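You operate a simulated robot arm through the tools that you are given. There is no shell and no other tool.

Carry out the task below with a simulated two-armed robot. There is one attempt and no reset: what you move stays moved.

## Task
Turn the heat to 0, press STOP and lock the mains lever off.
Fine: in that order; the red lock goes into the red holder; the other controls and the test plug stay.

It is judged by the outcome, as a careful person would: the job done as asked, and still so three seconds after it is handed in. It fails if anything else is knocked over, pushed out of place, dropped, spilled or broken.

## Robot
Two 7-joint arms with two-finger parallel grippers on one trunk that stands fixed in place. Base frame: the origin is at the foot of the trunk, x ahead of it, y to its left, z up. Units: m, rad, N and s.
The left shoulder is at [0.05, 0.168, 1.107], the right one opposite. With the tool pointing down near the work surface each hand reaches from about 0.1 to 0.62 m from the base axis, measured 20 degrees to its own side. Payload 1.57 kg a hand.
The TCP of each hand is the grasp point between the finger pads, 0.03 m short of the fingertips. In the tool frame z runs along the fingers and y along their closing line. Largest opening 0.08 m; finger width 0.017, thickness 0.012; the body of the gripper, 0.04 by 0.082 m, starts 0.08 m behind the TCP.
Orientation is that of the tool frame in the base frame, as a unit quaternion [w, x, y, z]. With the fingers straight down and closing along the base's y, the tool's x points along the base's -x, its y along +y and its z along -z.

## Interface
- The arms move only by the tool servo_tool. It takes "left_motion", "right_motion" or both (then of equal length, played together; a hand with none holds still); each is a list of rows, each an object (a shift or turn left out is 0, a gripper value left out holds the last) with "gripper": the gripper command, from -1 (fully open) to 1 (shut), values between in proportion; "delta_pos": the shift along the base's x, y, z in m, a list of three; "turn": the turn, a rotation vector about the base's x, y, z in rad, a list of three. In form: [{"gripper": gripper, "delta_pos": [dx, dy, dz], "turn": [rx, ry, rz]}, ...]. A call has 1 to 20 rows; each row shifts and turns the commanded pose from where the row before left it. Each row takes 0.2 s and may step no farther than 0.05 m and 0.15 rad from the row before; otherwise, or with a gripper value out of range, the whole call is refused. Where a pose cannot be reached the arm comes as near as it can. A force on the tool above 40 N (or 10 N above the force at the start of the call, whichever is more), or a blocked arm, ends the call early, and 0.2 s more pass. The fingers move at their own pace (about 0.045 m/s each) and stop on an object; they squeeze with about 23 N. The grip force told is the motor's: it shows also when the fingers shut on nothing. Time passes only in rows, and 0.2 s behind the last, so rows that do not move let the fingers close. The reply holds the time, the measured pose of the TCP, the force on the tool along the base axes, the opening and the grip force, in the units named above and with some noise, with the torque about the TCP (base axes, N m) and any sound that the robot's microphone picked up, and new pictures: "show" is both (left out), scene, wrist or none (wrist: the cameras of the hands that moved).
- Cameras (640 x 400 px; columns grow to the right, rows downward): "scene" is now at [0.1213, -0.0434, 1.328]; the picture's right is [-0.46, -0.89, 0.00], its down [-0.42, 0.22, -0.88] and it looks along [0.78, -0.41, -0.47] (base axes); focal length 350 px, centre (320, 200). "left" rides on the left gripper at [0.072, 0.007, -0.122] in its tool frame; the picture's right is [-0.09, 1.00, 0.00], its down [-0.84, -0.08, -0.54] and it looks along [-0.54, -0.05, 0.84] (tool axes); focal length 238 px, centre (320, 200). "right" rides on the right gripper at [0.072, -0.007, -0.122] in its tool frame; the picture's right is [0.09, 1.00, 0.00], its down [-0.84, 0.08, -0.54] and it looks along [-0.54, 0.05, 0.84] (tool axes); focal length 238 px, centre (320, 200). There is no depth. A picture from a camera that has moved, and an enlarged one, comes with that camera's place and axes in the base frame and with its lens.
- move_column(by): slides the trunk up (or, below 0, down) by that many m; the arms and the scene camera ride with it, the base frame stays. It gives what a move gives, with no picture.
- pan_tilt(pan, tilt): turns the head with the scene camera to pan (to the left, within 1.396 rad either way) and tilt (down, from -0.506 to 1.204), counted from straight ahead of the robot. It gives what a move gives, and a new picture of the scene camera.
- inspect(camera, box): a new picture of the part [left, top, right, bottom] of that camera's present view, enlarged. It takes no simulated time.
- close_job(): hands the job in; it is judged then, once.

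Places have to be worked out from the pictures, the camera data and where the tool is seen. Open the grippers and draw the arms clear of the work before you hand the job in, unless the task says otherwise.

The tools are called after "Request:" as name(argument=value, ...) on one line, values as JSON. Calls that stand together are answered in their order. servo_tool: Moves the arms, as the interface text tells. Its arguments: {"type":"object","properties":{"left_motion":{"type":"array","items":{"type":"object","properties":{"gripper":{"type":"number"},"delta_pos":{"type":"array","items":{"type":"number"}},"turn":{"type":"array","items":{"type":"number"}}}}},"right_motion":{"type":"array","items":{"type":"object","properties":{"gripper":{"type":"number"},"delta_pos":{"type":"array","items":{"type":"number"}},"turn":{"type":"array","items":{"type":"number"}}}}},"show":{"type":"string","enum":["both","scene","wrist","none"]}},"required":[]} The other tools are called the same way: move_column (by) moves the trunk up or down; pan_tilt (pan, tilt) turns the head that bears the scene camera; inspect (camera, box) takes an enlarged picture of a part of a camera's view; close_job () hands the job in.

At the start:

```text
clock: 0.0
left_ee_pos: [0.4493, -0.0565, 1.1348]
left_tcp_rot: [0.001, -0.001, 1.0, 0.0]
left_wrist_force: [-0.1, -0.5, -0.4]
left_wrist_torque: [-0.03, 0.05, -0.04]
left_opening: 0.0799
left_gripper_force: 0.0
right_ee_pos: [0.3227, -0.3393, 1.1615]
right_tcp_rot: [-0.001, 0.001, 1.0, 0.0]
right_wrist_force: [-0.2, -0.2, -0.1]
right_wrist_torque: [-0.01, -0.04, 0.02]
right_opening: 0.0798
right_gripper_force: 0.2
trunk travel left (down, up): [-0.275, 0.168]
head pan, tilt (commanded): [-0.482, 0.494]
```

scene: 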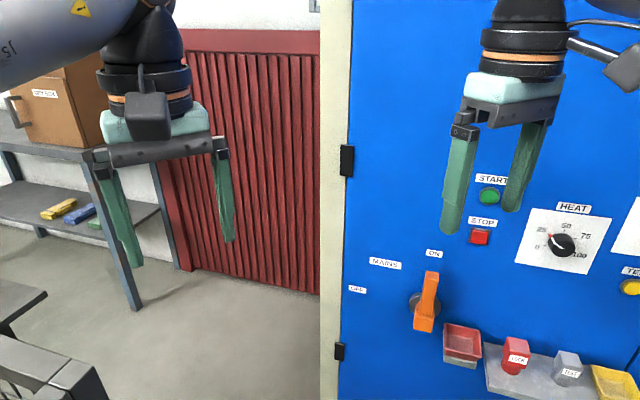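
right: 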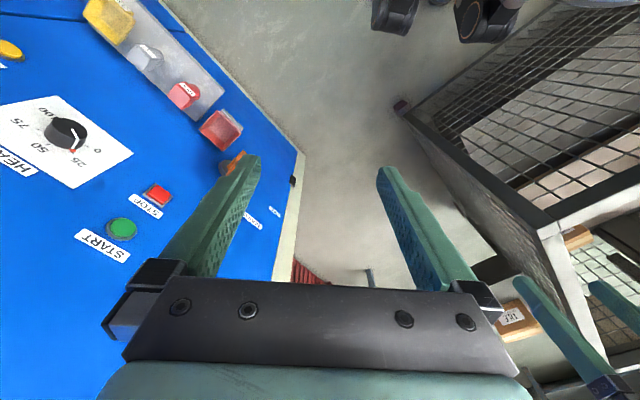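
left: 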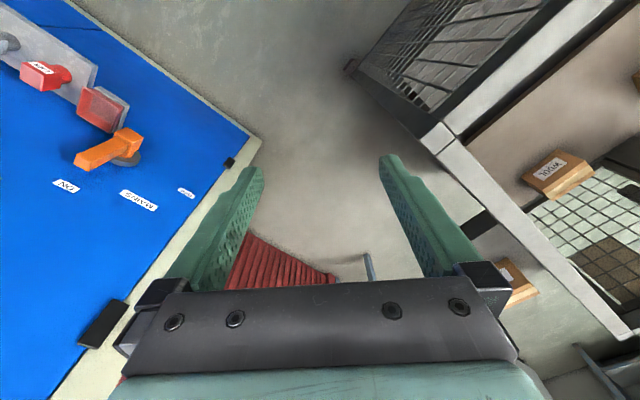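

I see a blue panel with START, STOP, a HEAT dial, an orange MAINS lever, a red holder and a shelf with the red lock and a grey plug. I'll look around and enlarge to work out the geometry first.

Request:
pan_tilt(pan=-0.9, tilt=0.55)

Request:
inspect(camera="left", box=[0, 0, 260, 220])

Request:
inspect(camera="right", box=[0, 0, 320, 280])

```text
clock: 0.9
left_ee_pos: [0.4496, -0.0559, 1.1354]
left_tcp_rot: [0.001, 0.0, 1.0, -0.001]
left_wrist_force: [0.4, -0.6, 0.7]
left_wrist_torque: [0.02, 0.01, -0.01]
left_opening: 0.0801
left_gripper_force: 0.1
right_ee_pos: [0.3215, -0.3389, 1.1625]
right_tcp_rot: [0.0, 0.001, 1.0, -0.001]
right_wrist_force: [0.4, -0.9, -0.4]
right_wrist_torque: [-0.02, 0.02, 0.03]
right_opening: 0.08
right_gripper_force: 0.2
trunk travel left (down, up): [-0.275, 0.168]
head pan, tilt (commanded): [-0.901, 0.55]
camera scene: at [0.0964, -0.0715, 1.323], right [-0.78, -0.62, 0.0], down [-0.32, 0.41, -0.85], along [0.53, -0.67, -0.52], focal length 350 px, centre (320, 200)
```

scene: 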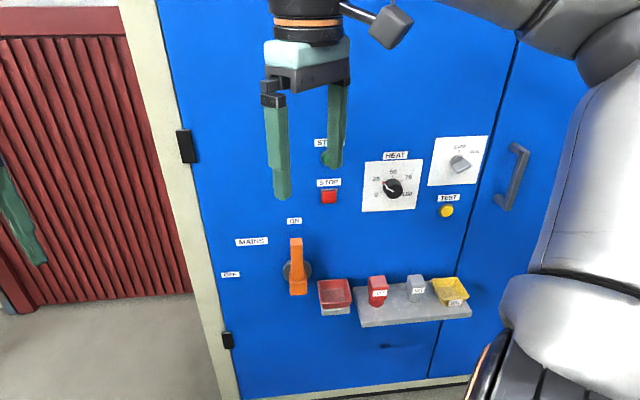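

```text
1.82 times, centred on (130, 110) of left
camera zoom: at [0.378, -0.0479, 1.2566], right [0.09, 1.0, 0.0], down [0.84, -0.08, 0.54], along [0.54, -0.05, -0.84], focal length 433 px, centre (666, 364)
```

zoom: 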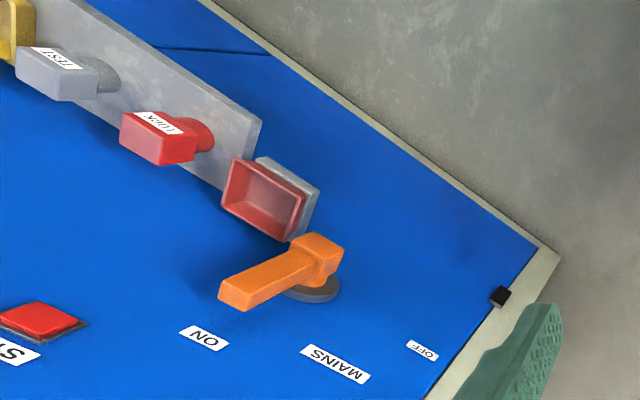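

```text
1.43 times, centred on (160, 140) of right
camera zoom: at [0.2503, -0.3452, 1.2847], right [-0.09, 1.0, 0.0], down [0.84, 0.08, 0.54], along [0.54, 0.05, -0.84], focal length 340 px, centre (549, 286)
```

zoom: 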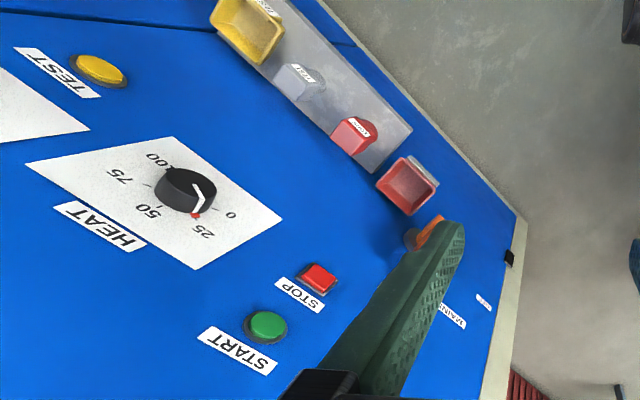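

The scene view now gives an unobstructed look at the panel. My rough triangulation puts it on a vertical plane at 45° (normal about [-0.71, 0.71, 0]), with STOP near (0.49, -0.60, 0.93) and the lever pivot near (0.56, -0.56, 0.705). I'll enlarge the details.

Request:
inspect(camera="scene", box=[210, 210, 370, 330])

Request:
inspect(camera="scene", box=[340, 240, 500, 340])

Request:
inspect(camera="scene", box=[300, 120, 500, 245])

```text
3.33 times, centred on (290, 270) of scene
camera zoom: at [0.0964, -0.0715, 1.323], right [-0.78, -0.62, 0.0], down [-0.32, 0.41, -0.85], along [0.53, -0.67, -0.52], focal length 1166 px, centre (420, -33)
```

zoom: 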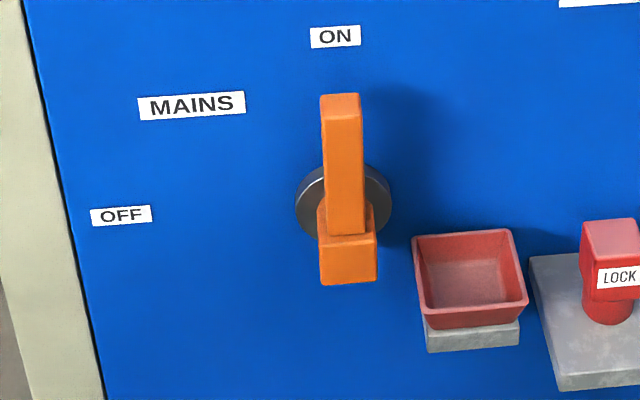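

```text
4.00 times, centred on (420, 290) of scene
camera zoom: at [0.0964, -0.0715, 1.323], right [-0.78, -0.62, 0.0], down [-0.32, 0.41, -0.85], along [0.53, -0.67, -0.52], focal length 1399 px, centre (-80, -160)
```

zoom: 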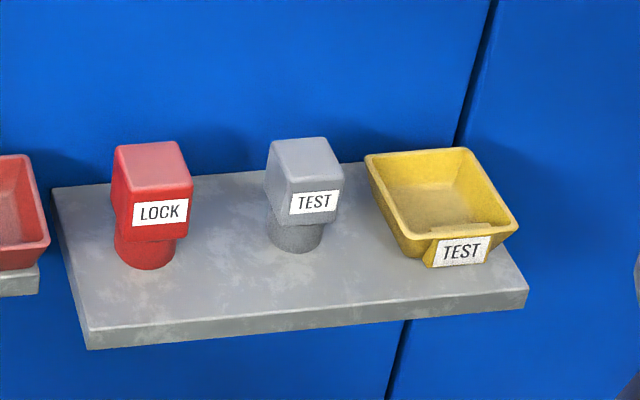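

```text
3.20 times, centred on (400, 182) of scene
camera zoom: at [0.0964, -0.0715, 1.323], right [-0.78, -0.62, 0.0], down [-0.32, 0.41, -0.85], along [0.53, -0.67, -0.52], focal length 1119 px, centre (64, 256)
```

zoom: 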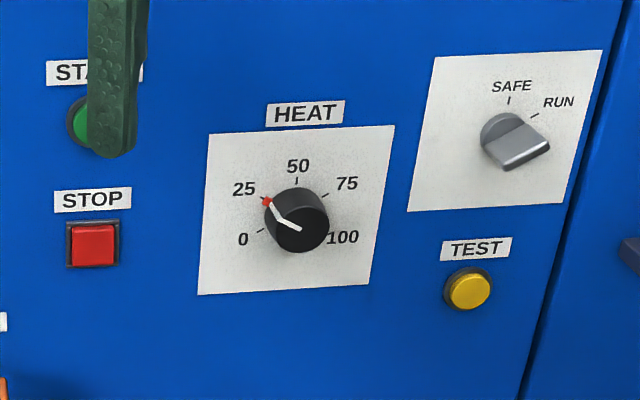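

The dial marks are 60° apart with the pointer near 25, so turning to 0 is about 60° counter-clockwise as seen from the front. I place the dial centre near (0.399, -0.719, 0.931). I'll yaw the right hand to line up with the panel and bring it a little nearer.

Request:
servo_tool(right_motion=[{"gripper": -1, "delta_pos": [0.005, -0.015, -0.01], "turn": [0, 0, -0.131]}, {"delta_pos": [0.005, -0.015, -0.01], "turn": [0, 0, -0.131]}, {"delta_pos": [0.005, -0.015, -0.01], "turn": [0, 0, -0.131]}, {"delta_pos": [0.005, -0.015, -0.01], "turn": [0, 0, -0.131]}, {"delta_pos": [0.005, -0.015, -0.01], "turn": [0, 0, -0.131]}, {"delta_pos": [0.005, -0.015, -0.01], "turn": [0, 0, -0.1304]}], show="both")

```text
clock: 2.3
left_ee_pos: [0.4496, -0.0554, 1.1334]
left_tcp_rot: [0.001, 0.0, 1.0, -0.001]
left_wrist_force: [-0.7, -0.4, 0.2]
left_wrist_torque: [0.0, 0.0, 0.01]
left_opening: 0.0802
left_gripper_force: 0.0
right_ee_pos: [0.3506, -0.4285, 1.1008]
right_tcp_rot: [-0.001, 0.384, 0.923, 0.0]
right_wrist_force: [-0.6, 1.0, -0.4]
right_wrist_torque: [0.02, 0.01, 0.02]
right_opening: 0.0797
right_gripper_force: 0.0
trunk travel left (down, up): [-0.275, 0.168]
head pan, tilt (commanded): [-0.901, 0.55]
camera scene: at [0.0964, -0.0717, 1.323], right [-0.78, -0.62, 0.0], down [-0.32, 0.41, -0.85], along [0.53, -0.67, -0.52], focal length 350 px, centre (320, 200)
camera right: at [0.2965, -0.3825, 1.2237], right [0.64, 0.77, 0.0], down [0.64, -0.54, 0.54], along [0.42, -0.35, -0.84], focal length 238 px, centre (320, 200)
```

scene: 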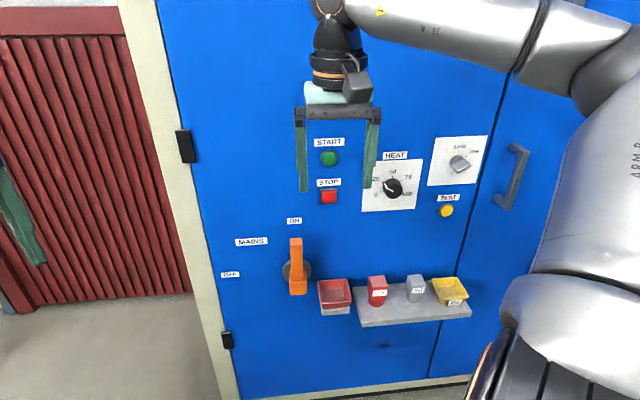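
right: 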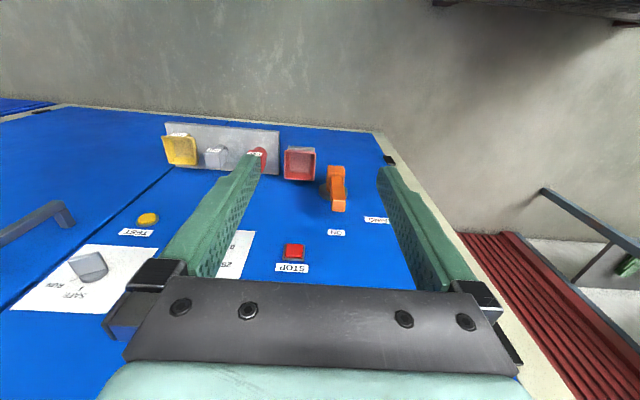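

The yaw worked, and the fingers now close parallel to the panel. I'll pitch the hand up 90° so the fingers point into the panel, drifting down toward dial height and staying about 0.14 m clear of it.

Request:
servo_tool(right_motion=[{"delta_pos": [0.001, -0.012, -0.011], "turn": [-0.101, -0.101, 0]}, {"delta_pos": [0.001, -0.012, -0.011], "turn": [-0.101, -0.101, 0]}, {"delta_pos": [0.001, -0.012, -0.011], "turn": [-0.101, -0.101, 0]}, {"delta_pos": [0.001, -0.012, -0.011], "turn": [-0.101, -0.101, 0]}, {"delta_pos": [0.001, -0.012, -0.011], "turn": [-0.101, -0.101, 0]}, {"delta_pos": [0.001, -0.012, -0.011], "turn": [-0.101, -0.101, 0]}], show="both")

```text
clock: 3.7
left_ee_pos: [0.4496, -0.0556, 1.1357]
left_tcp_rot: [0.001, 0.0, 1.0, -0.001]
left_wrist_force: [-0.2, 0.8, 0.8]
left_wrist_torque: [-0.03, -0.03, 0.0]
left_opening: 0.0801
left_gripper_force: 0.0
right_ee_pos: [0.3578, -0.5006, 1.0362]
right_tcp_rot: [0.385, 0.348, 0.84, -0.158]
right_wrist_force: [-0.7, 0.4, -0.5]
right_wrist_torque: [0.0, -0.03, 0.02]
right_opening: 0.0801
right_gripper_force: 0.1
trunk travel left (down, up): [-0.275, 0.168]
head pan, tilt (commanded): [-0.901, 0.55]
camera scene: at [0.0963, -0.0716, 1.323], right [-0.78, -0.62, 0.0], down [-0.32, 0.41, -0.85], along [0.53, -0.67, -0.52], focal length 350 px, centre (320, 200)
camera right: at [0.2547, -0.406, 1.0617], right [0.66, 0.75, -0.07], down [0.15, -0.04, 0.99], along [0.73, -0.66, -0.14], focal length 238 px, centre (320, 200)
```

scene: 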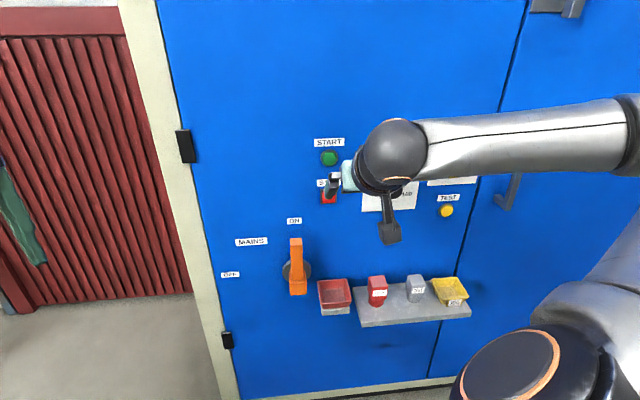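
right: 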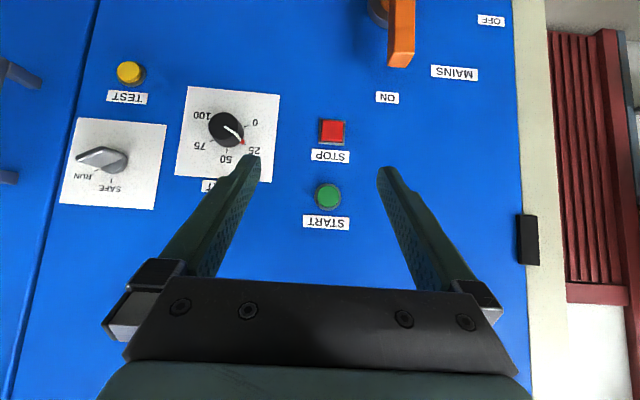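

The hand is turning well and the pointer looks to be at about 25. I'll finish the pitch to horizontal and move to about 0.12 m in front of the dial.

Request:
servo_tool(right_motion=[{"delta_pos": [-0.0088, -0.0267, -0.021], "turn": [-0.101, -0.101, 0]}, {"delta_pos": [-0.0088, -0.0267, -0.021], "turn": [-0.101, -0.101, 0]}, {"delta_pos": [-0.0088, -0.0267, -0.021], "turn": [-0.101, -0.101, 0]}, {"delta_pos": [-0.0088, -0.0267, -0.021], "turn": [-0.101, -0.101, 0]}, {"delta_pos": [-0.0088, -0.0267, -0.021], "turn": [-0.101, -0.101, 0]}], show="both")

```text
clock: 4.9
left_ee_pos: [0.4497, -0.055, 1.1364]
left_tcp_rot: [0.001, -0.001, 1.0, 0.0]
left_wrist_force: [0.3, 0.0, -0.2]
left_wrist_torque: [0.0, -0.03, -0.01]
left_opening: 0.0801
left_gripper_force: 0.1
right_ee_pos: [0.274, -0.6289, 1.0702]
right_tcp_rot: [0.535, 0.315, 0.715, -0.321]
right_wrist_force: [-0.6, 1.0, 0.4]
right_wrist_torque: [-0.04, 0.01, 0.03]
right_opening: 0.08
right_gripper_force: 0.0
right hand out of reach, approached as far as the arm can: row 3, 4, 5
trunk travel left (down, up): [-0.275, 0.168]
head pan, tilt (commanded): [-0.901, 0.55]
camera scene: at [0.0953, -0.0721, 1.3231], right [-0.78, -0.62, 0.0], down [-0.32, 0.41, -0.85], along [0.53, -0.67, -0.52], focal length 350 px, centre (320, 200)
camera right: at [0.1833, -0.5284, 1.0282], right [0.77, 0.6, -0.21], down [-0.05, 0.39, 0.92], along [0.64, -0.7, 0.33], focal length 238 px, centre (320, 200)
```

scene: 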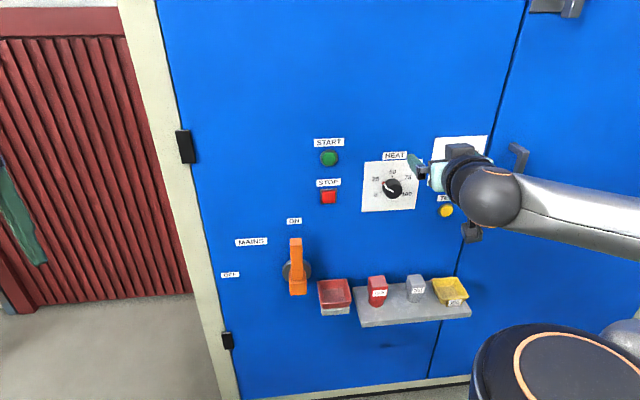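
right: 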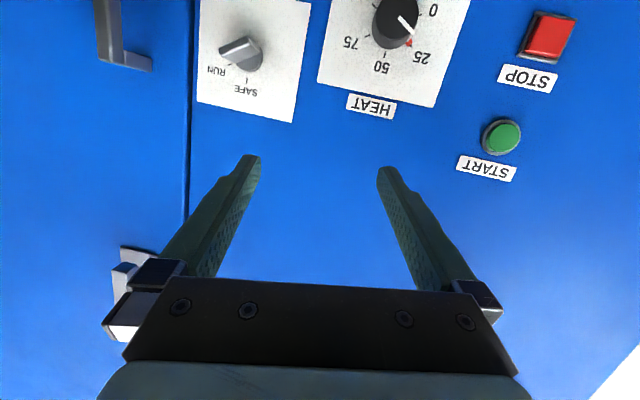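

The last rows were out of reach: the hand stopped at z = 1.07, level with the shoulder, so lowering the trunk should help. Before doing that I'll look left to see what is under the left arm.

Request:
pan_tilt(pan=0.5, tilt=0.8)

Request:
pan_tilt(pan=-0.6, tilt=1.1)

Request:
pan_tilt(pan=-1.3, tilt=0.6)

```text
clock: 6.4
left_ee_pos: [0.4501, -0.0551, 1.1355]
left_tcp_rot: [0.001, -0.001, 1.0, -0.001]
left_wrist_force: [-0.8, 0.0, -0.1]
left_wrist_torque: [0.01, 0.01, -0.03]
left_opening: 0.0798
left_gripper_force: 0.1
right_ee_pos: [0.274, -0.6284, 1.0702]
right_tcp_rot: [0.536, 0.315, 0.715, -0.321]
right_wrist_force: [-0.3, 0.2, -0.6]
right_wrist_torque: [0.0, -0.01, -0.03]
right_opening: 0.08
right_gripper_force: 0.1
trunk travel left (down, up): [-0.275, 0.168]
head pan, tilt (commanded): [0.499, 0.799]
camera scene: at [0.1115, 0.0374, 1.3016], right [0.48, -0.88, 0.0], down [-0.63, -0.34, -0.7], along [0.61, 0.33, -0.72], focal length 350 px, centre (320, 200)
```

scene: 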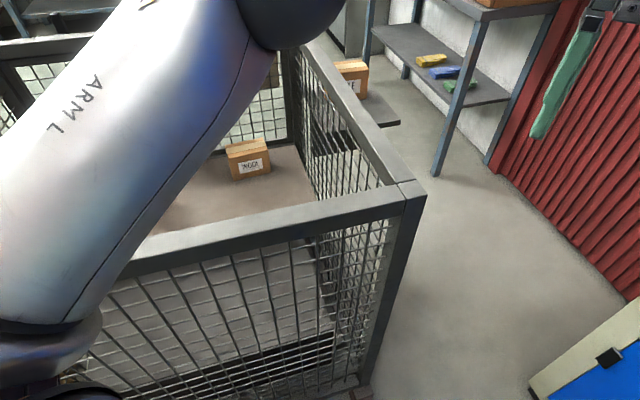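

```text
clock: 7.7
left_ee_pos: [0.4495, -0.0554, 1.1338]
left_tcp_rot: [0.001, -0.001, 1.0, 0.0]
left_wrist_force: [-0.6, -0.6, 0.6]
left_wrist_torque: [0.02, 0.01, -0.01]
left_opening: 0.08
left_gripper_force: 0.0
right_ee_pos: [0.2759, -0.6282, 1.0689]
right_tcp_rot: [0.535, 0.314, 0.715, -0.321]
right_wrist_force: [-0.3, 0.2, 0.1]
right_wrist_torque: [-0.01, -0.01, 0.01]
right_opening: 0.0798
right_gripper_force: 0.1
trunk travel left (down, up): [-0.275, 0.168]
head pan, tilt (commanded): [-0.6, 1.1]
camera scene: at [0.0927, -0.0368, 1.2799], right [-0.56, -0.83, 0.0], down [-0.74, 0.5, -0.45], along [0.37, -0.26, -0.89], focal length 350 px, centre (320, 200)
```

scene: 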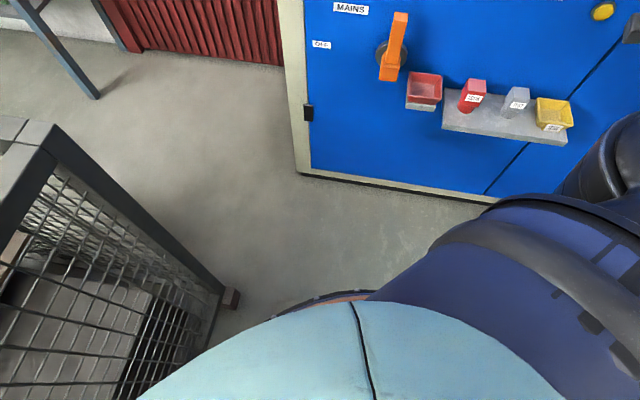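

```text
clock: 8.8
left_ee_pos: [0.4505, -0.0551, 1.1356]
left_tcp_rot: [0.001, -0.001, 1.0, 0.0]
left_wrist_force: [-0.3, -0.1, -0.4]
left_wrist_torque: [0.0, -0.03, 0.02]
left_opening: 0.0797
left_gripper_force: 0.2
right_ee_pos: [0.2745, -0.6294, 1.0696]
right_tcp_rot: [0.536, 0.314, 0.715, -0.32]
right_wrist_force: [0.4, 0.2, -0.1]
right_wrist_torque: [-0.01, 0.03, 0.03]
right_opening: 0.0801
right_gripper_force: 0.0
trunk travel left (down, up): [-0.275, 0.168]
head pan, tilt (commanded): [-1.3, 0.6]
camera scene: at [0.0643, -0.0863, 1.3185], right [-0.96, -0.27, 0.0], down [-0.15, 0.54, -0.82], along [0.22, -0.79, -0.57], focal length 350 px, centre (320, 200)
```

scene: 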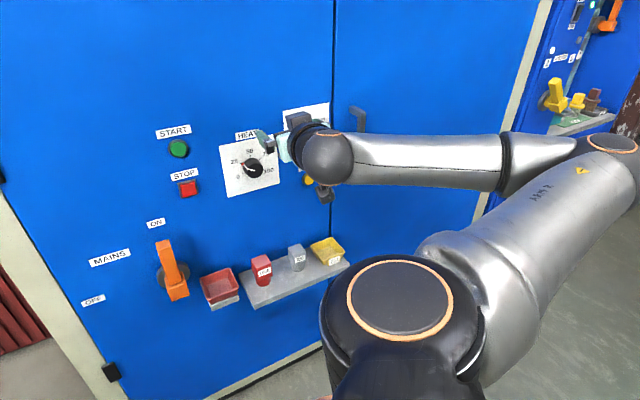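

A cage rail stands at about z = 0.945 on the left, with its corner near (0.50, 0.10), and the left elbow is above it. I'll raise the left hand first so that lowering the trunk can't bring the left arm onto the cage.

Request:
servo_tool(left_motion=[{"delta_pos": [-0.01, 0, 0.03]}, {"delta_pos": [-0.01, 0, 0.03]}, {"delta_pos": [-0.01, 0, 0.03]}, {"delta_pos": [-0.01, 0, 0.03]}, {"delta_pos": [-0.01, 0, 0.03]}, {"delta_pos": [-0.01, 0, 0.03]}], show="none")

Request:
pan_tilt(pan=0.7, tilt=0.6)

```text
clock: 10.2
left_ee_pos: [0.3902, -0.0563, 1.2561]
left_tcp_rot: [-0.004, -0.001, 1.0, -0.002]
left_wrist_force: [0.1, 0.7, 0.3]
left_wrist_torque: [0.03, 0.01, 0.02]
left_opening: 0.0799
left_gripper_force: 0.1
left hand out of reach, approached as far as the arm can: row 4, 5, 6
right_ee_pos: [0.2733, -0.6297, 1.0702]
right_tcp_rot: [0.535, 0.316, 0.714, -0.321]
right_wrist_force: [0.2, 0.3, -0.4]
right_wrist_torque: [0.01, 0.02, 0.03]
right_opening: 0.08
right_gripper_force: 0.0
trunk travel left (down, up): [-0.275, 0.168]
head pan, tilt (commanded): [-1.3, 0.6]
```

```text
clock: 12.1
left_ee_pos: [0.3903, -0.0527, 1.2593]
left_tcp_rot: [-0.001, -0.003, 1.0, -0.005]
left_wrist_force: [-0.4, 0.4, 0.2]
left_wrist_torque: [0.0, 0.01, 0.0]
left_opening: 0.0799
left_gripper_force: 0.1
right_ee_pos: [0.2754, -0.6289, 1.0696]
right_tcp_rot: [0.536, 0.315, 0.714, -0.321]
right_wrist_force: [0.4, 0.4, 0.4]
right_wrist_torque: [0.04, 0.0, -0.01]
right_opening: 0.0801
right_gripper_force: 0.1
trunk travel left (down, up): [-0.275, 0.168]
head pan, tilt (commanded): [0.7, 0.6]
camera scene: at [0.0665, -0.0835, 1.313], right [-0.95, -0.3, 0.0], down [-0.19, 0.59, -0.79], along [0.24, -0.75, -0.62], focal length 350 px, centre (320, 200)
```

scene: 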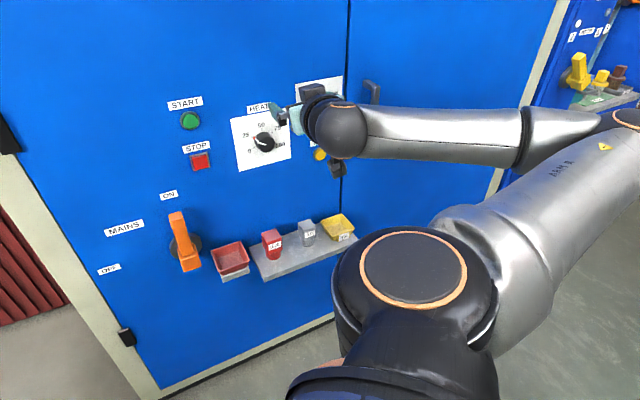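

The head did not reach the commanded pan, and the left hand's reading shifted slightly, so the raised left arm may be in the head's way. I'll send the head back and return the left arm to where it was.

Request:
pan_tilt(pan=-1.2, tilt=0.6)

Request:
servo_tool(left_motion=[{"delta_pos": [0.02, 0, -0.03]}, {"delta_pos": [0.02, 0, -0.03]}, {"delta_pos": [0.02, 0, -0.03]}, {"delta_pos": [0, 0, -0.03]}], show="both")

```text
clock: 14.0
left_ee_pos: [0.3889, -0.0541, 1.2576]
left_tcp_rot: [-0.003, -0.003, 1.0, -0.004]
left_wrist_force: [-0.6, 0.1, -0.5]
left_wrist_torque: [-0.02, -0.03, -0.02]
left_opening: 0.0797
left_gripper_force: 0.0
right_ee_pos: [0.274, -0.6282, 1.0697]
right_tcp_rot: [0.536, 0.315, 0.714, -0.321]
right_wrist_force: [1.0, 0.2, -0.2]
right_wrist_torque: [-0.01, 0.01, -0.03]
right_opening: 0.0798
right_gripper_force: 0.0
trunk travel left (down, up): [-0.275, 0.168]
head pan, tilt (commanded): [-1.201, 0.6]
camera scene: at [0.0666, -0.084, 1.3143], right [-0.95, -0.3, 0.0], down [-0.18, 0.58, -0.8], along [0.24, -0.76, -0.6], focal length 350 px, centre (320, 200)
```

scene: 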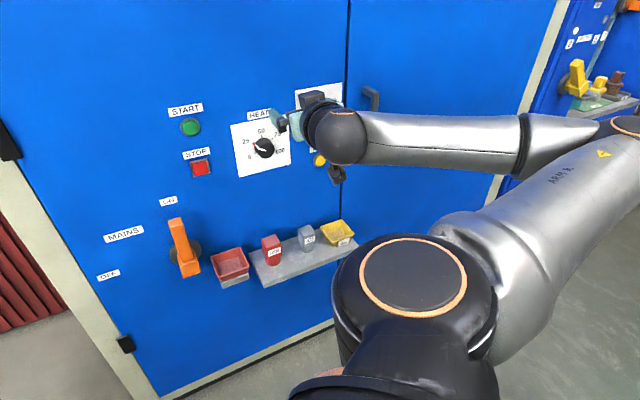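

```text
clock: 15.0
left_ee_pos: [0.4458, -0.0553, 1.1411]
left_tcp_rot: [0.001, -0.001, 1.0, -0.001]
left_wrist_force: [0.4, -0.5, -0.3]
left_wrist_torque: [0.01, 0.04, 0.02]
left_opening: 0.08
left_gripper_force: 0.0
right_ee_pos: [0.2753, -0.6285, 1.0698]
right_tcp_rot: [0.536, 0.314, 0.715, -0.321]
right_wrist_force: [-0.6, 0.3, 0.6]
right_wrist_torque: [-0.02, -0.03, -0.03]
right_opening: 0.0802
right_gripper_force: 0.1
trunk travel left (down, up): [-0.275, 0.168]
head pan, tilt (commanded): [-1.201, 0.6]
camera scene: at [0.0727, -0.0835, 1.3185], right [-0.93, -0.36, 0.0], down [-0.2, 0.53, -0.83], along [0.3, -0.77, -0.56], focal length 350 px, centre (320, 200)
camera left: at [0.3738, -0.0479, 1.2622], right [0.09, 1.0, 0.0], down [0.84, -0.08, 0.54], along [0.54, -0.05, -0.84], focal length 238 px, centre (320, 200)
```

scene: 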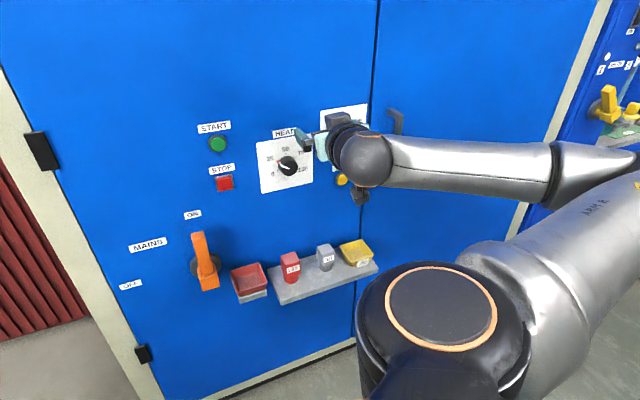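
left: 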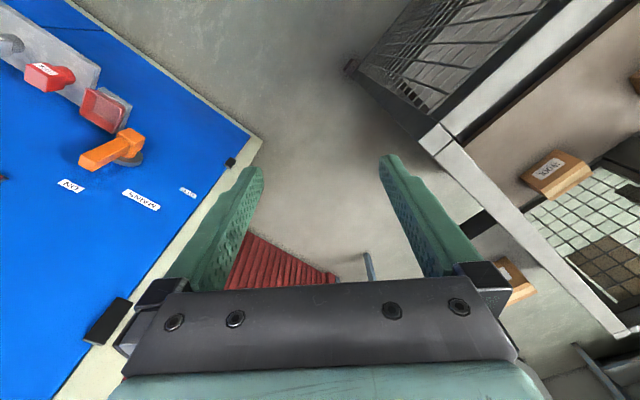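

The head is free again and the left hand is back where it started. I'll look left to check the left elbow against the cage rail.

Request:
pan_tilt(pan=0.6, tilt=0.5)

Request:
pan_tilt(pan=1.2, tilt=0.6)

```text
clock: 16.8
left_ee_pos: [0.4463, -0.0548, 1.1405]
left_tcp_rot: [0.001, -0.001, 1.0, 0.0]
left_wrist_force: [0.1, 0.1, 0.1]
left_wrist_torque: [0.02, -0.02, 0.06]
left_opening: 0.0802
left_gripper_force: 0.0
right_ee_pos: [0.2749, -0.6298, 1.0687]
right_tcp_rot: [0.536, 0.315, 0.714, -0.321]
right_wrist_force: [0.0, 0.5, 0.3]
right_wrist_torque: [0.02, -0.01, 0.01]
right_opening: 0.08
right_gripper_force: 0.0
trunk travel left (down, up): [-0.275, 0.168]
head pan, tilt (commanded): [0.6, 0.499]
camera scene: at [0.1157, 0.0502, 1.3276], right [0.56, -0.83, 0.0], down [-0.4, -0.27, -0.88], along [0.72, 0.5, -0.48], focal length 350 px, centre (320, 200)
```

scene: 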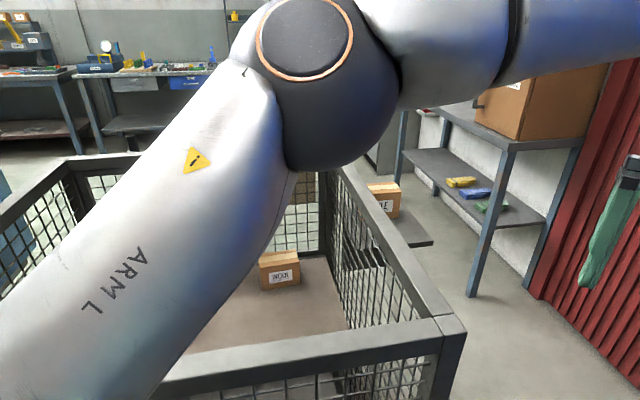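

```text
clock: 17.8
left_ee_pos: [0.4461, -0.0565, 1.1404]
left_tcp_rot: [0.001, 0.0, 1.0, 0.0]
left_wrist_force: [-1.1, 0.3, 0.4]
left_wrist_torque: [0.01, 0.0, 0.0]
left_opening: 0.0801
left_gripper_force: 0.1
right_ee_pos: [0.2743, -0.6288, 1.0706]
right_tcp_rot: [0.537, 0.315, 0.714, -0.321]
right_wrist_force: [0.9, -0.6, 0.2]
right_wrist_torque: [0.0, -0.01, 0.01]
right_opening: 0.08
right_gripper_force: 0.2
trunk travel left (down, up): [-0.275, 0.168]
head pan, tilt (commanded): [1.201, 0.6]
camera scene: at [0.0726, 0.0812, 1.3185], right [0.93, -0.36, 0.0], down [-0.2, -0.53, -0.83], along [0.3, 0.77, -0.56], focal length 350 px, centre (320, 200)
```

scene: 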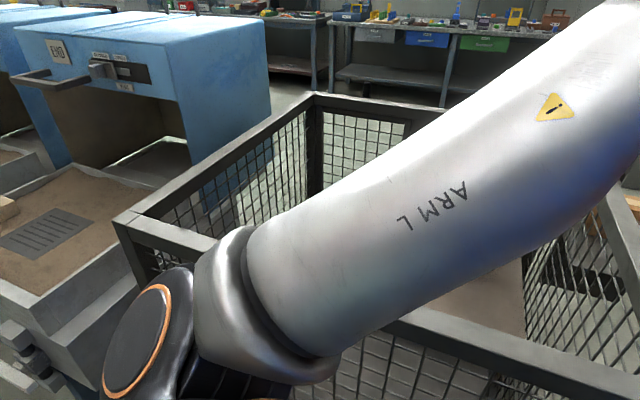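

The left elbow is at about z = 1.25, roughly 0.18 m above the cage rail (top near 0.955). Lowering the trunk by 0.12 m is safe, so I'll do that and look back at the panel.

Request:
move_column(by=-0.12)

Request:
pan_tilt(pan=-0.95, tilt=0.45)

```text
clock: 19.3
left_ee_pos: [0.4462, -0.0564, 1.0203]
left_tcp_rot: [0.002, 0.0, 1.0, 0.001]
left_wrist_force: [0.7, 1.2, -0.2]
left_wrist_torque: [0.0, 0.05, 0.0]
left_opening: 0.08
left_gripper_force: 0.2
right_ee_pos: [0.2742, -0.6287, 0.9514]
right_tcp_rot: [0.536, 0.315, 0.714, -0.321]
right_wrist_force: [0.9, 0.0, 0.4]
right_wrist_torque: [0.0, -0.01, -0.05]
right_opening: 0.08
right_gripper_force: 0.0
trunk travel left (down, up): [-0.155, 0.288]
head pan, tilt (commanded): [1.201, 0.6]
```

```text
clock: 21.3
left_ee_pos: [0.446, -0.056, 1.021]
left_tcp_rot: [0.001, -0.001, 1.0, -0.001]
left_wrist_force: [0.3, -0.6, -0.5]
left_wrist_torque: [0.0, 0.01, 0.0]
left_opening: 0.0799
left_gripper_force: 0.1
right_ee_pos: [0.2752, -0.6297, 0.95]
right_tcp_rot: [0.536, 0.315, 0.715, -0.321]
right_wrist_force: [-0.8, -0.6, 1.2]
right_wrist_torque: [-0.02, 0.03, -0.01]
right_opening: 0.0801
right_gripper_force: 0.0
trunk travel left (down, up): [-0.155, 0.288]
head pan, tilt (commanded): [-0.949, 0.45]
camera scene: at [0.0941, -0.0759, 1.2121], right [-0.81, -0.58, 0.0], down [-0.25, 0.35, -0.9], along [0.52, -0.73, -0.44], focal length 350 px, centre (320, 200)
```

scene: 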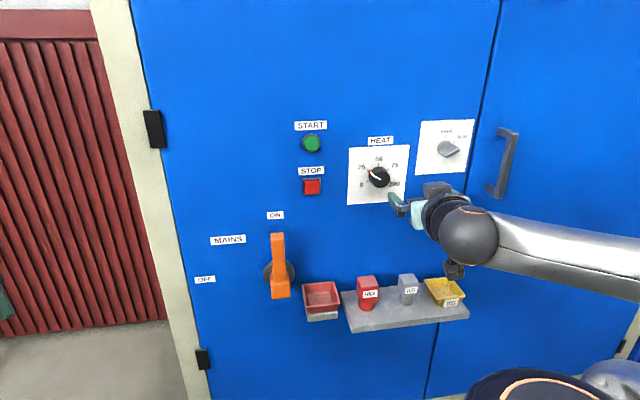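

The hand is now at dial height. I'll correct the remaining orientation error (about 0.3 rad) and line up roughly 0.10 m in front of the dial.

Request:
servo_tool(right_motion=[{"delta_pos": [0.0133, -0.0045, -0.0048], "turn": [-0.0224, -0.0595, 0.0386]}, {"delta_pos": [0.0133, -0.0045, -0.0048], "turn": [-0.0224, -0.0595, 0.0386]}, {"delta_pos": [0.0133, -0.0045, -0.0048], "turn": [-0.0224, -0.0595, 0.0386]}, {"delta_pos": [0.0133, -0.0045, -0.0048], "turn": [-0.0224, -0.0595, 0.0386]}], show="both")

```text
clock: 22.3
left_ee_pos: [0.4459, -0.0557, 1.021]
left_tcp_rot: [0.001, -0.001, 1.0, 0.001]
left_wrist_force: [0.2, -0.1, -0.4]
left_wrist_torque: [0.04, 0.01, -0.01]
left_opening: 0.0799
left_gripper_force: 0.1
right_ee_pos: [0.3244, -0.653, 0.9362]
right_tcp_rot: [0.653, 0.269, 0.655, -0.269]
right_wrist_force: [0.8, -0.5, 0.5]
right_wrist_torque: [-0.02, 0.0, 0.04]
right_opening: 0.08
right_gripper_force: 0.0
right hand out of reach, approached as far as the arm can: row 1, 2, 3, 4
trunk travel left (down, up): [-0.155, 0.288]
head pan, tilt (commanded): [-0.949, 0.45]
camera scene: at [0.0942, -0.076, 1.2121], right [-0.81, -0.58, 0.0], down [-0.25, 0.35, -0.9], along [0.52, -0.73, -0.44], focal length 350 px, centre (320, 200)
camera right: at [0.233, -0.5715, 0.8661], right [0.7, 0.71, -0.09], down [-0.33, 0.44, 0.84], along [0.63, -0.56, 0.54], focal length 238 px, centre (320, 200)
```

scene: 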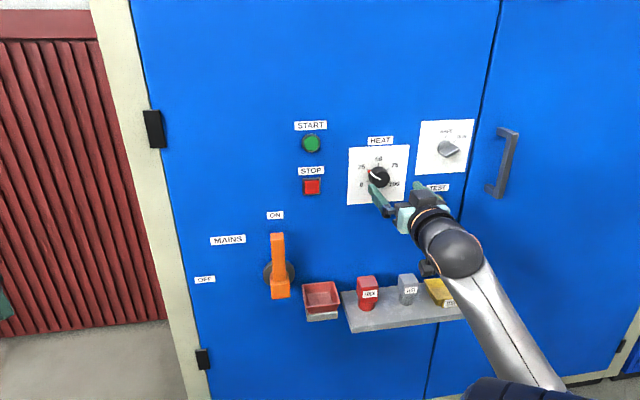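
right: 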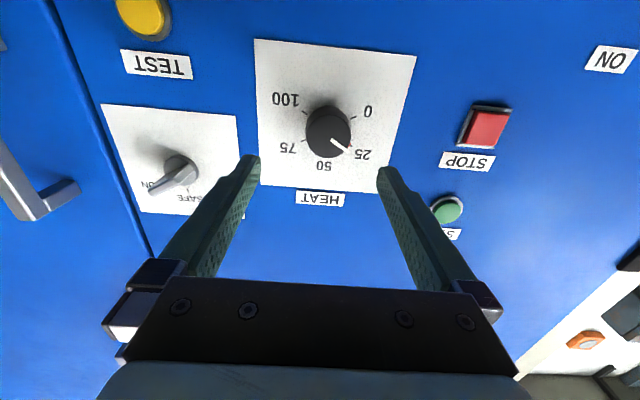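

The hand is now square to the panel in front of the dial (a reach note, but the pose is right). I'll enlarge the wrist view to read the knob and marks.

Request:
inspect(camera="right", box=[240, 70, 420, 200])

Request:
inspect(camera="scene", box=[330, 120, 490, 230])

```text
3.08 times, centred on (330, 135) of right
camera zoom: at [0.233, -0.5715, 0.8661], right [0.7, 0.71, -0.09], down [-0.33, 0.44, 0.84], along [0.63, -0.56, 0.54], focal length 733 px, centre (289, 400)
```

zoom: 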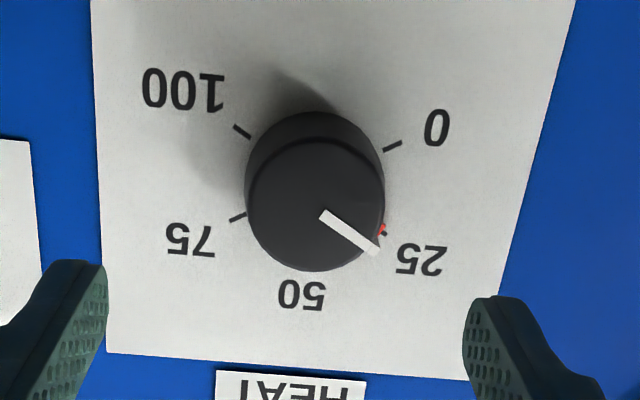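

```text
3.64 times, centred on (410, 175) of scene
camera zoom: at [0.0942, -0.076, 1.2121], right [-0.81, -0.58, 0.0], down [-0.25, 0.35, -0.9], along [0.52, -0.73, -0.44], focal length 1272 px, centre (-7, 291)
```

zoom: 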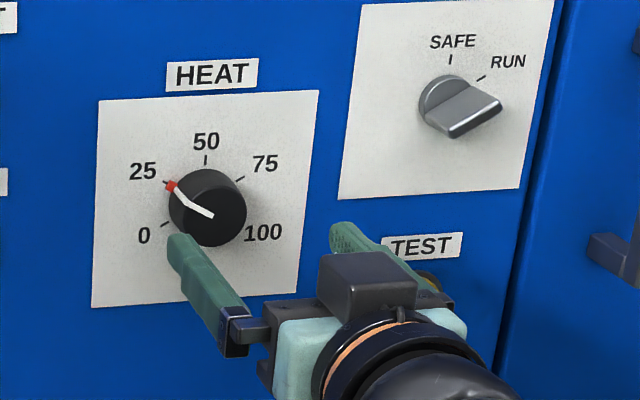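

The enlarged view shows the pointer right at 25. The plate centre solves to (0.3987, -0.7185, 0.930), the knob is about 0.039 m across and 0.022 m high, and the panel plane offset is -0.79. I'll centre on the dial at standoff and test the 60° roll in free air before gripping.

Request:
servo_tool(right_motion=[{"delta_pos": [0.0045, 0.0045, -0.006], "turn": [-0.0926, 0.0926, 0]}, {"turn": [-0.0926, 0.0926, 0]}, {"turn": [-0.0926, 0.0926, 0]}, {"turn": [-0.0926, 0.0926, 0]}, {"turn": [-0.0926, 0.0926, 0]}, {"turn": [-0.0926, 0.0926, 0]}, {"turn": [-0.0926, 0.0926, 0]}, {"turn": [-0.0926, 0.0926, 0]}], show="both")

```text
clock: 24.1
left_ee_pos: [0.4455, -0.0567, 1.0199]
left_tcp_rot: [0.002, -0.001, 1.0, 0.0]
left_wrist_force: [-1.0, -0.3, 0.2]
left_wrist_torque: [0.01, 0.02, -0.02]
left_opening: 0.0802
left_gripper_force: 0.1
right_ee_pos: [0.3259, -0.6548, 0.9377]
right_tcp_rot: [0.601, 0.159, 0.69, -0.371]
right_wrist_force: [-0.7, -0.1, 0.3]
right_wrist_torque: [-0.01, 0.03, -0.05]
right_opening: 0.08
right_gripper_force: 0.0
right hand out of reach, approached as far as the arm can: row 1, 3, 4, 5, 6, 7, 8
trunk travel left (down, up): [-0.155, 0.288]
head pan, tilt (commanded): [-0.949, 0.45]
camera scene: at [0.0941, -0.0759, 1.2121], right [-0.81, -0.58, 0.0], down [-0.25, 0.35, -0.9], along [0.52, -0.73, -0.44], focal length 350 px, centre (320, 200)
camera right: at [0.2178, -0.5899, 0.873], right [0.64, 0.65, -0.41], down [-0.15, 0.62, 0.77], along [0.75, -0.43, 0.49], focal length 238 px, centre (320, 200)
```

scene: 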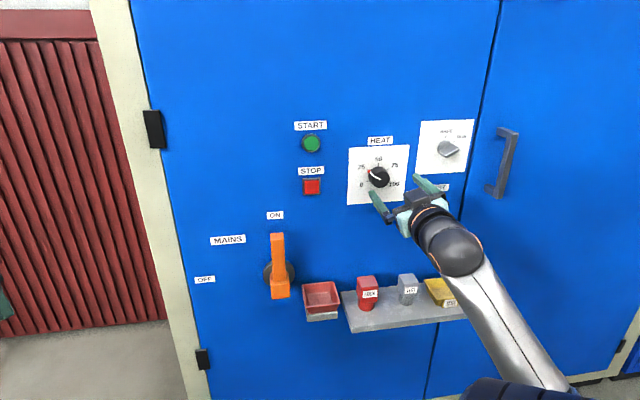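
right: 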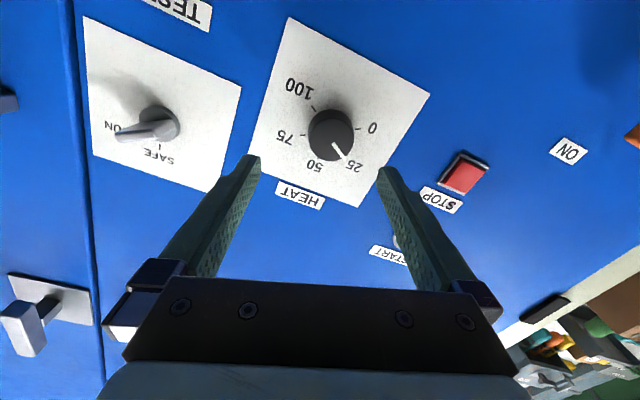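

The roll toward + stalled at about +19° and the position kept a 1 cm error, so a joint limit lies that way. I'll start from a roll of -60° instead and test that in free air, so the knob turn ends at the square orientation I know is reachable.

Request:
servo_tool(right_motion=[{"delta_pos": [0.003, 0, -0.002], "turn": [0.0972, -0.0972, 0]}, {"delta_pos": [0.003, 0, -0.003], "turn": [0.0972, -0.0972, 0]}, {"delta_pos": [0.003, 0, -0.003], "turn": [0.0972, -0.0972, 0]}, {"turn": [0.0972, -0.0972, 0]}, {"turn": [0.0972, -0.0972, 0]}, {"turn": [0.0972, -0.0972, 0]}, {"turn": [0.0972, -0.0972, 0]}, {"turn": [0.0972, -0.0972, 0]}, {"turn": [0.0972, -0.0972, 0]}, {"turn": [0.0972, -0.0972, 0]}], show="both")

```text
clock: 26.3
left_ee_pos: [0.445, -0.0564, 1.0206]
left_tcp_rot: [0.002, -0.001, 1.0, 0.001]
left_wrist_force: [0.1, 0.0, 0.0]
left_wrist_torque: [0.02, -0.04, -0.03]
left_opening: 0.0802
left_gripper_force: 0.1
right_ee_pos: [0.3326, -0.6606, 0.9348]
right_tcp_rot: [0.702, 0.559, 0.431, 0.097]
right_wrist_force: [-0.3, -0.6, 0.5]
right_wrist_torque: [-0.04, 0.01, -0.01]
right_opening: 0.08
right_gripper_force: 0.0
right hand out of reach, approached as far as the arm can: row 3, 9
trunk travel left (down, up): [-0.155, 0.288]
head pan, tilt (commanded): [-0.949, 0.45]
camera scene: at [0.0941, -0.0759, 1.2121], right [-0.81, -0.58, 0.0], down [-0.25, 0.35, -0.9], along [0.52, -0.73, -0.44], focal length 350 px, centre (320, 200)
camera right: at [0.2877, -0.5323, 0.8932], right [0.4, 0.41, 0.82], down [-0.87, -0.11, 0.48], along [0.29, -0.9, 0.32], focal length 238 px, centre (320, 200)
```

scene: 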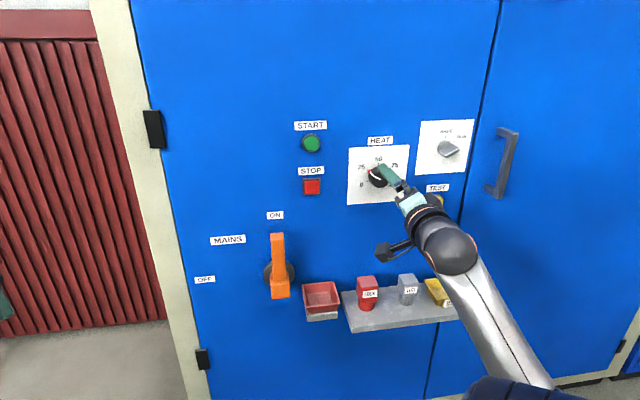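
right: 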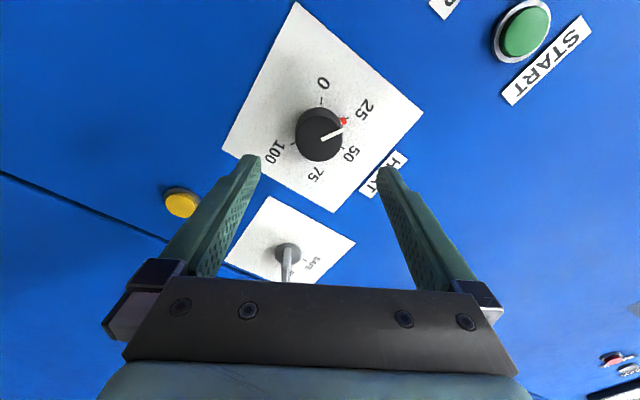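

A roll of -60° works. The hand is at s = 0.232, z = 0.935 against the dial at s = 0.226, z = 0.930, so I'll make the small centring shift and re-check before advancing.

Request:
servo_tool(right_motion=[{"delta_pos": [0.0041, 0.0041, -0.0048]}, {"delta_pos": [0.01, -0.01, 0]}, {}], show="wrist")

```text
clock: 27.1
left_ee_pos: [0.4457, -0.0547, 1.0207]
left_tcp_rot: [0.002, -0.001, 1.0, 0.0]
left_wrist_force: [0.2, 0.3, 0.3]
left_wrist_torque: [0.01, 0.03, -0.01]
left_opening: 0.0799
left_gripper_force: 0.0
right_ee_pos: [0.3454, -0.6719, 0.9341]
right_tcp_rot: [0.703, 0.559, 0.43, 0.095]
right_wrist_force: [-0.1, 0.5, -0.4]
right_wrist_torque: [0.0, -0.01, 0.01]
right_opening: 0.0802
right_gripper_force: 0.1
right hand out of reach, approached as far as the arm can: row 1
trunk travel left (down, up): [-0.155, 0.288]
head pan, tilt (commanded): [-0.949, 0.45]
camera right: at [0.3, -0.5437, 0.8924], right [0.4, 0.41, 0.82], down [-0.87, -0.1, 0.48], along [0.28, -0.9, 0.32], focal length 238 px, centre (320, 200)
```

right: 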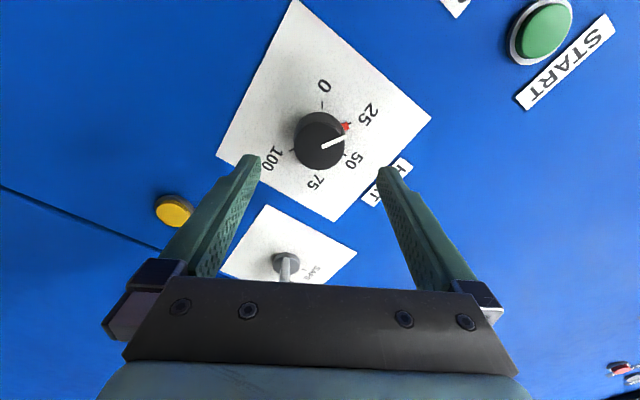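

Advancing worked, and the sideways limit eases nearer the panel. I'll repeat the alignment shift with another small advance.

Request:
servo_tool(right_motion=[{"delta_pos": [0.0085, -0.0085, 0]}, {"delta_pos": [0.0034, 0.0034, -0.004]}, {}], show="wrist")

```text
clock: 27.9
left_ee_pos: [0.4441, -0.0559, 1.0212]
left_tcp_rot: [0.001, 0.0, 1.0, 0.0]
left_wrist_force: [0.4, -0.2, 0.2]
left_wrist_torque: [0.0, -0.01, -0.02]
left_opening: 0.08
left_gripper_force: 0.1
right_ee_pos: [0.3556, -0.6774, 0.9313]
right_tcp_rot: [0.704, 0.557, 0.431, 0.096]
right_wrist_force: [-0.1, -0.5, 0.4]
right_wrist_torque: [0.01, -0.01, 0.03]
right_opening: 0.0801
right_gripper_force: 0.1
trunk travel left (down, up): [-0.155, 0.288]
head pan, tilt (commanded): [-0.949, 0.45]
camera right: at [0.311, -0.5489, 0.8884], right [0.4, 0.42, 0.82], down [-0.87, -0.11, 0.48], along [0.29, -0.9, 0.32], focal length 238 px, centre (320, 200)
```

right: 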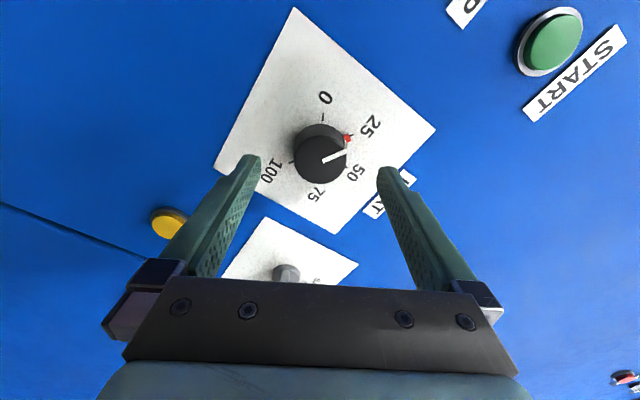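

Now it is aligned (s = 0.2275, z = 0.931, 0.060 m off the panel). I'll advance about 0.025 m so the fingertips straddle the knob and stop about 5 mm short of the plate.

Request:
servo_tool(right_motion=[{"delta_pos": [0.0065, -0.0055, -0.001]}, {"delta_pos": [0.0058, -0.0058, 0]}, {"delta_pos": [0.0054, -0.0054, 0]}, {}], show="both")

```text
clock: 28.9
left_ee_pos: [0.4456, -0.056, 1.0205]
left_tcp_rot: [0.001, -0.001, 1.0, 0.0]
left_wrist_force: [-0.6, -0.5, -0.2]
left_wrist_torque: [-0.02, 0.01, 0.03]
left_opening: 0.08
left_gripper_force: 0.1
right_ee_pos: [0.3689, -0.6947, 0.9301]
right_tcp_rot: [0.702, 0.558, 0.432, 0.097]
right_wrist_force: [-0.9, 0.2, -0.1]
right_wrist_torque: [0.0, 0.0, 0.0]
right_opening: 0.0798
right_gripper_force: 0.1
right hand out of reach, approached as far as the arm can: row 2
trunk travel left (down, up): [-0.155, 0.288]
head pan, tilt (commanded): [-0.949, 0.45]
camera scene: at [0.0941, -0.0759, 1.2121], right [-0.81, -0.58, 0.0], down [-0.25, 0.35, -0.9], along [0.52, -0.73, -0.44], focal length 350 px, centre (320, 200)
camera right: at [0.3234, -0.5681, 0.8882], right [0.4, 0.42, 0.82], down [-0.87, -0.11, 0.48], along [0.29, -0.9, 0.32], focal length 238 px, centre (320, 200)
```

scene: 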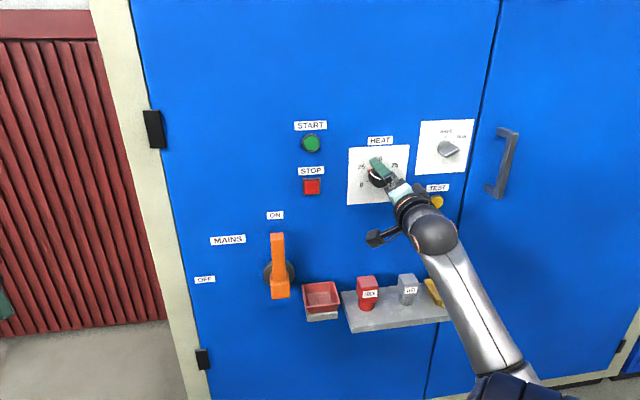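
right: 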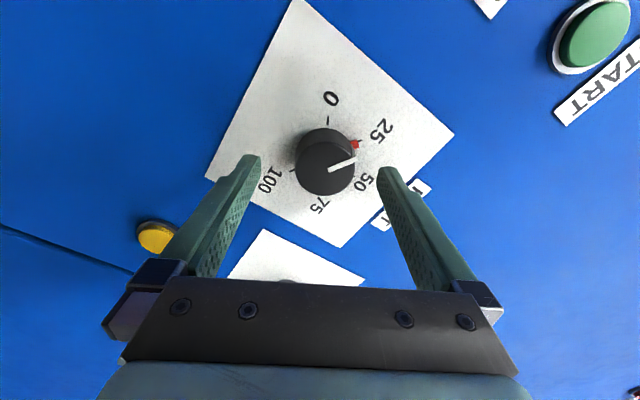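

The fingertips now straddle the knob, but s reads 0.2304 against 0.2261, about 4 mm off. I'll nudge to centre and read back before gripping.

Request:
servo_tool(right_motion=[{"delta_pos": [0.003, 0.003, 0]}, {}], show="wrist")

```text
clock: 29.5
left_ee_pos: [0.4455, -0.055, 1.0208]
left_tcp_rot: [0.001, -0.001, 1.0, 0.001]
left_wrist_force: [-0.8, -1.1, 0.0]
left_wrist_torque: [0.03, 0.0, 0.02]
left_opening: 0.08
left_gripper_force: 0.0
right_ee_pos: [0.3679, -0.695, 0.9308]
right_tcp_rot: [0.703, 0.557, 0.432, 0.097]
right_wrist_force: [-0.3, 0.2, -1.1]
right_wrist_torque: [-0.01, 0.0, 0.0]
right_opening: 0.0801
right_gripper_force: 0.0
right hand out of reach, approached as far as the arm can: row 1
trunk travel left (down, up): [-0.155, 0.288]
head pan, tilt (commanded): [-0.949, 0.45]
camera right: at [0.3225, -0.5668, 0.8892], right [0.4, 0.42, 0.82], down [-0.87, -0.11, 0.48], along [0.29, -0.9, 0.32], focal length 238 px, centre (320, 200)
```

right: 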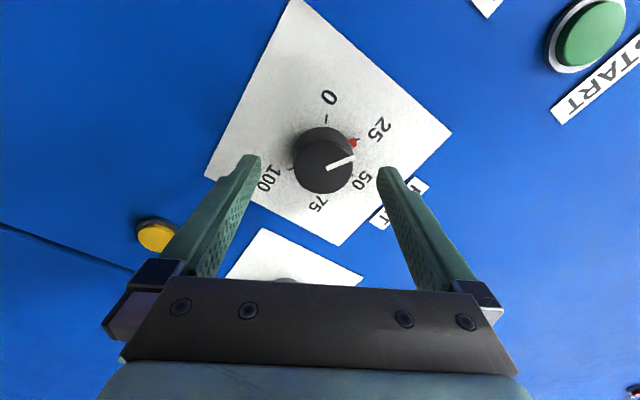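

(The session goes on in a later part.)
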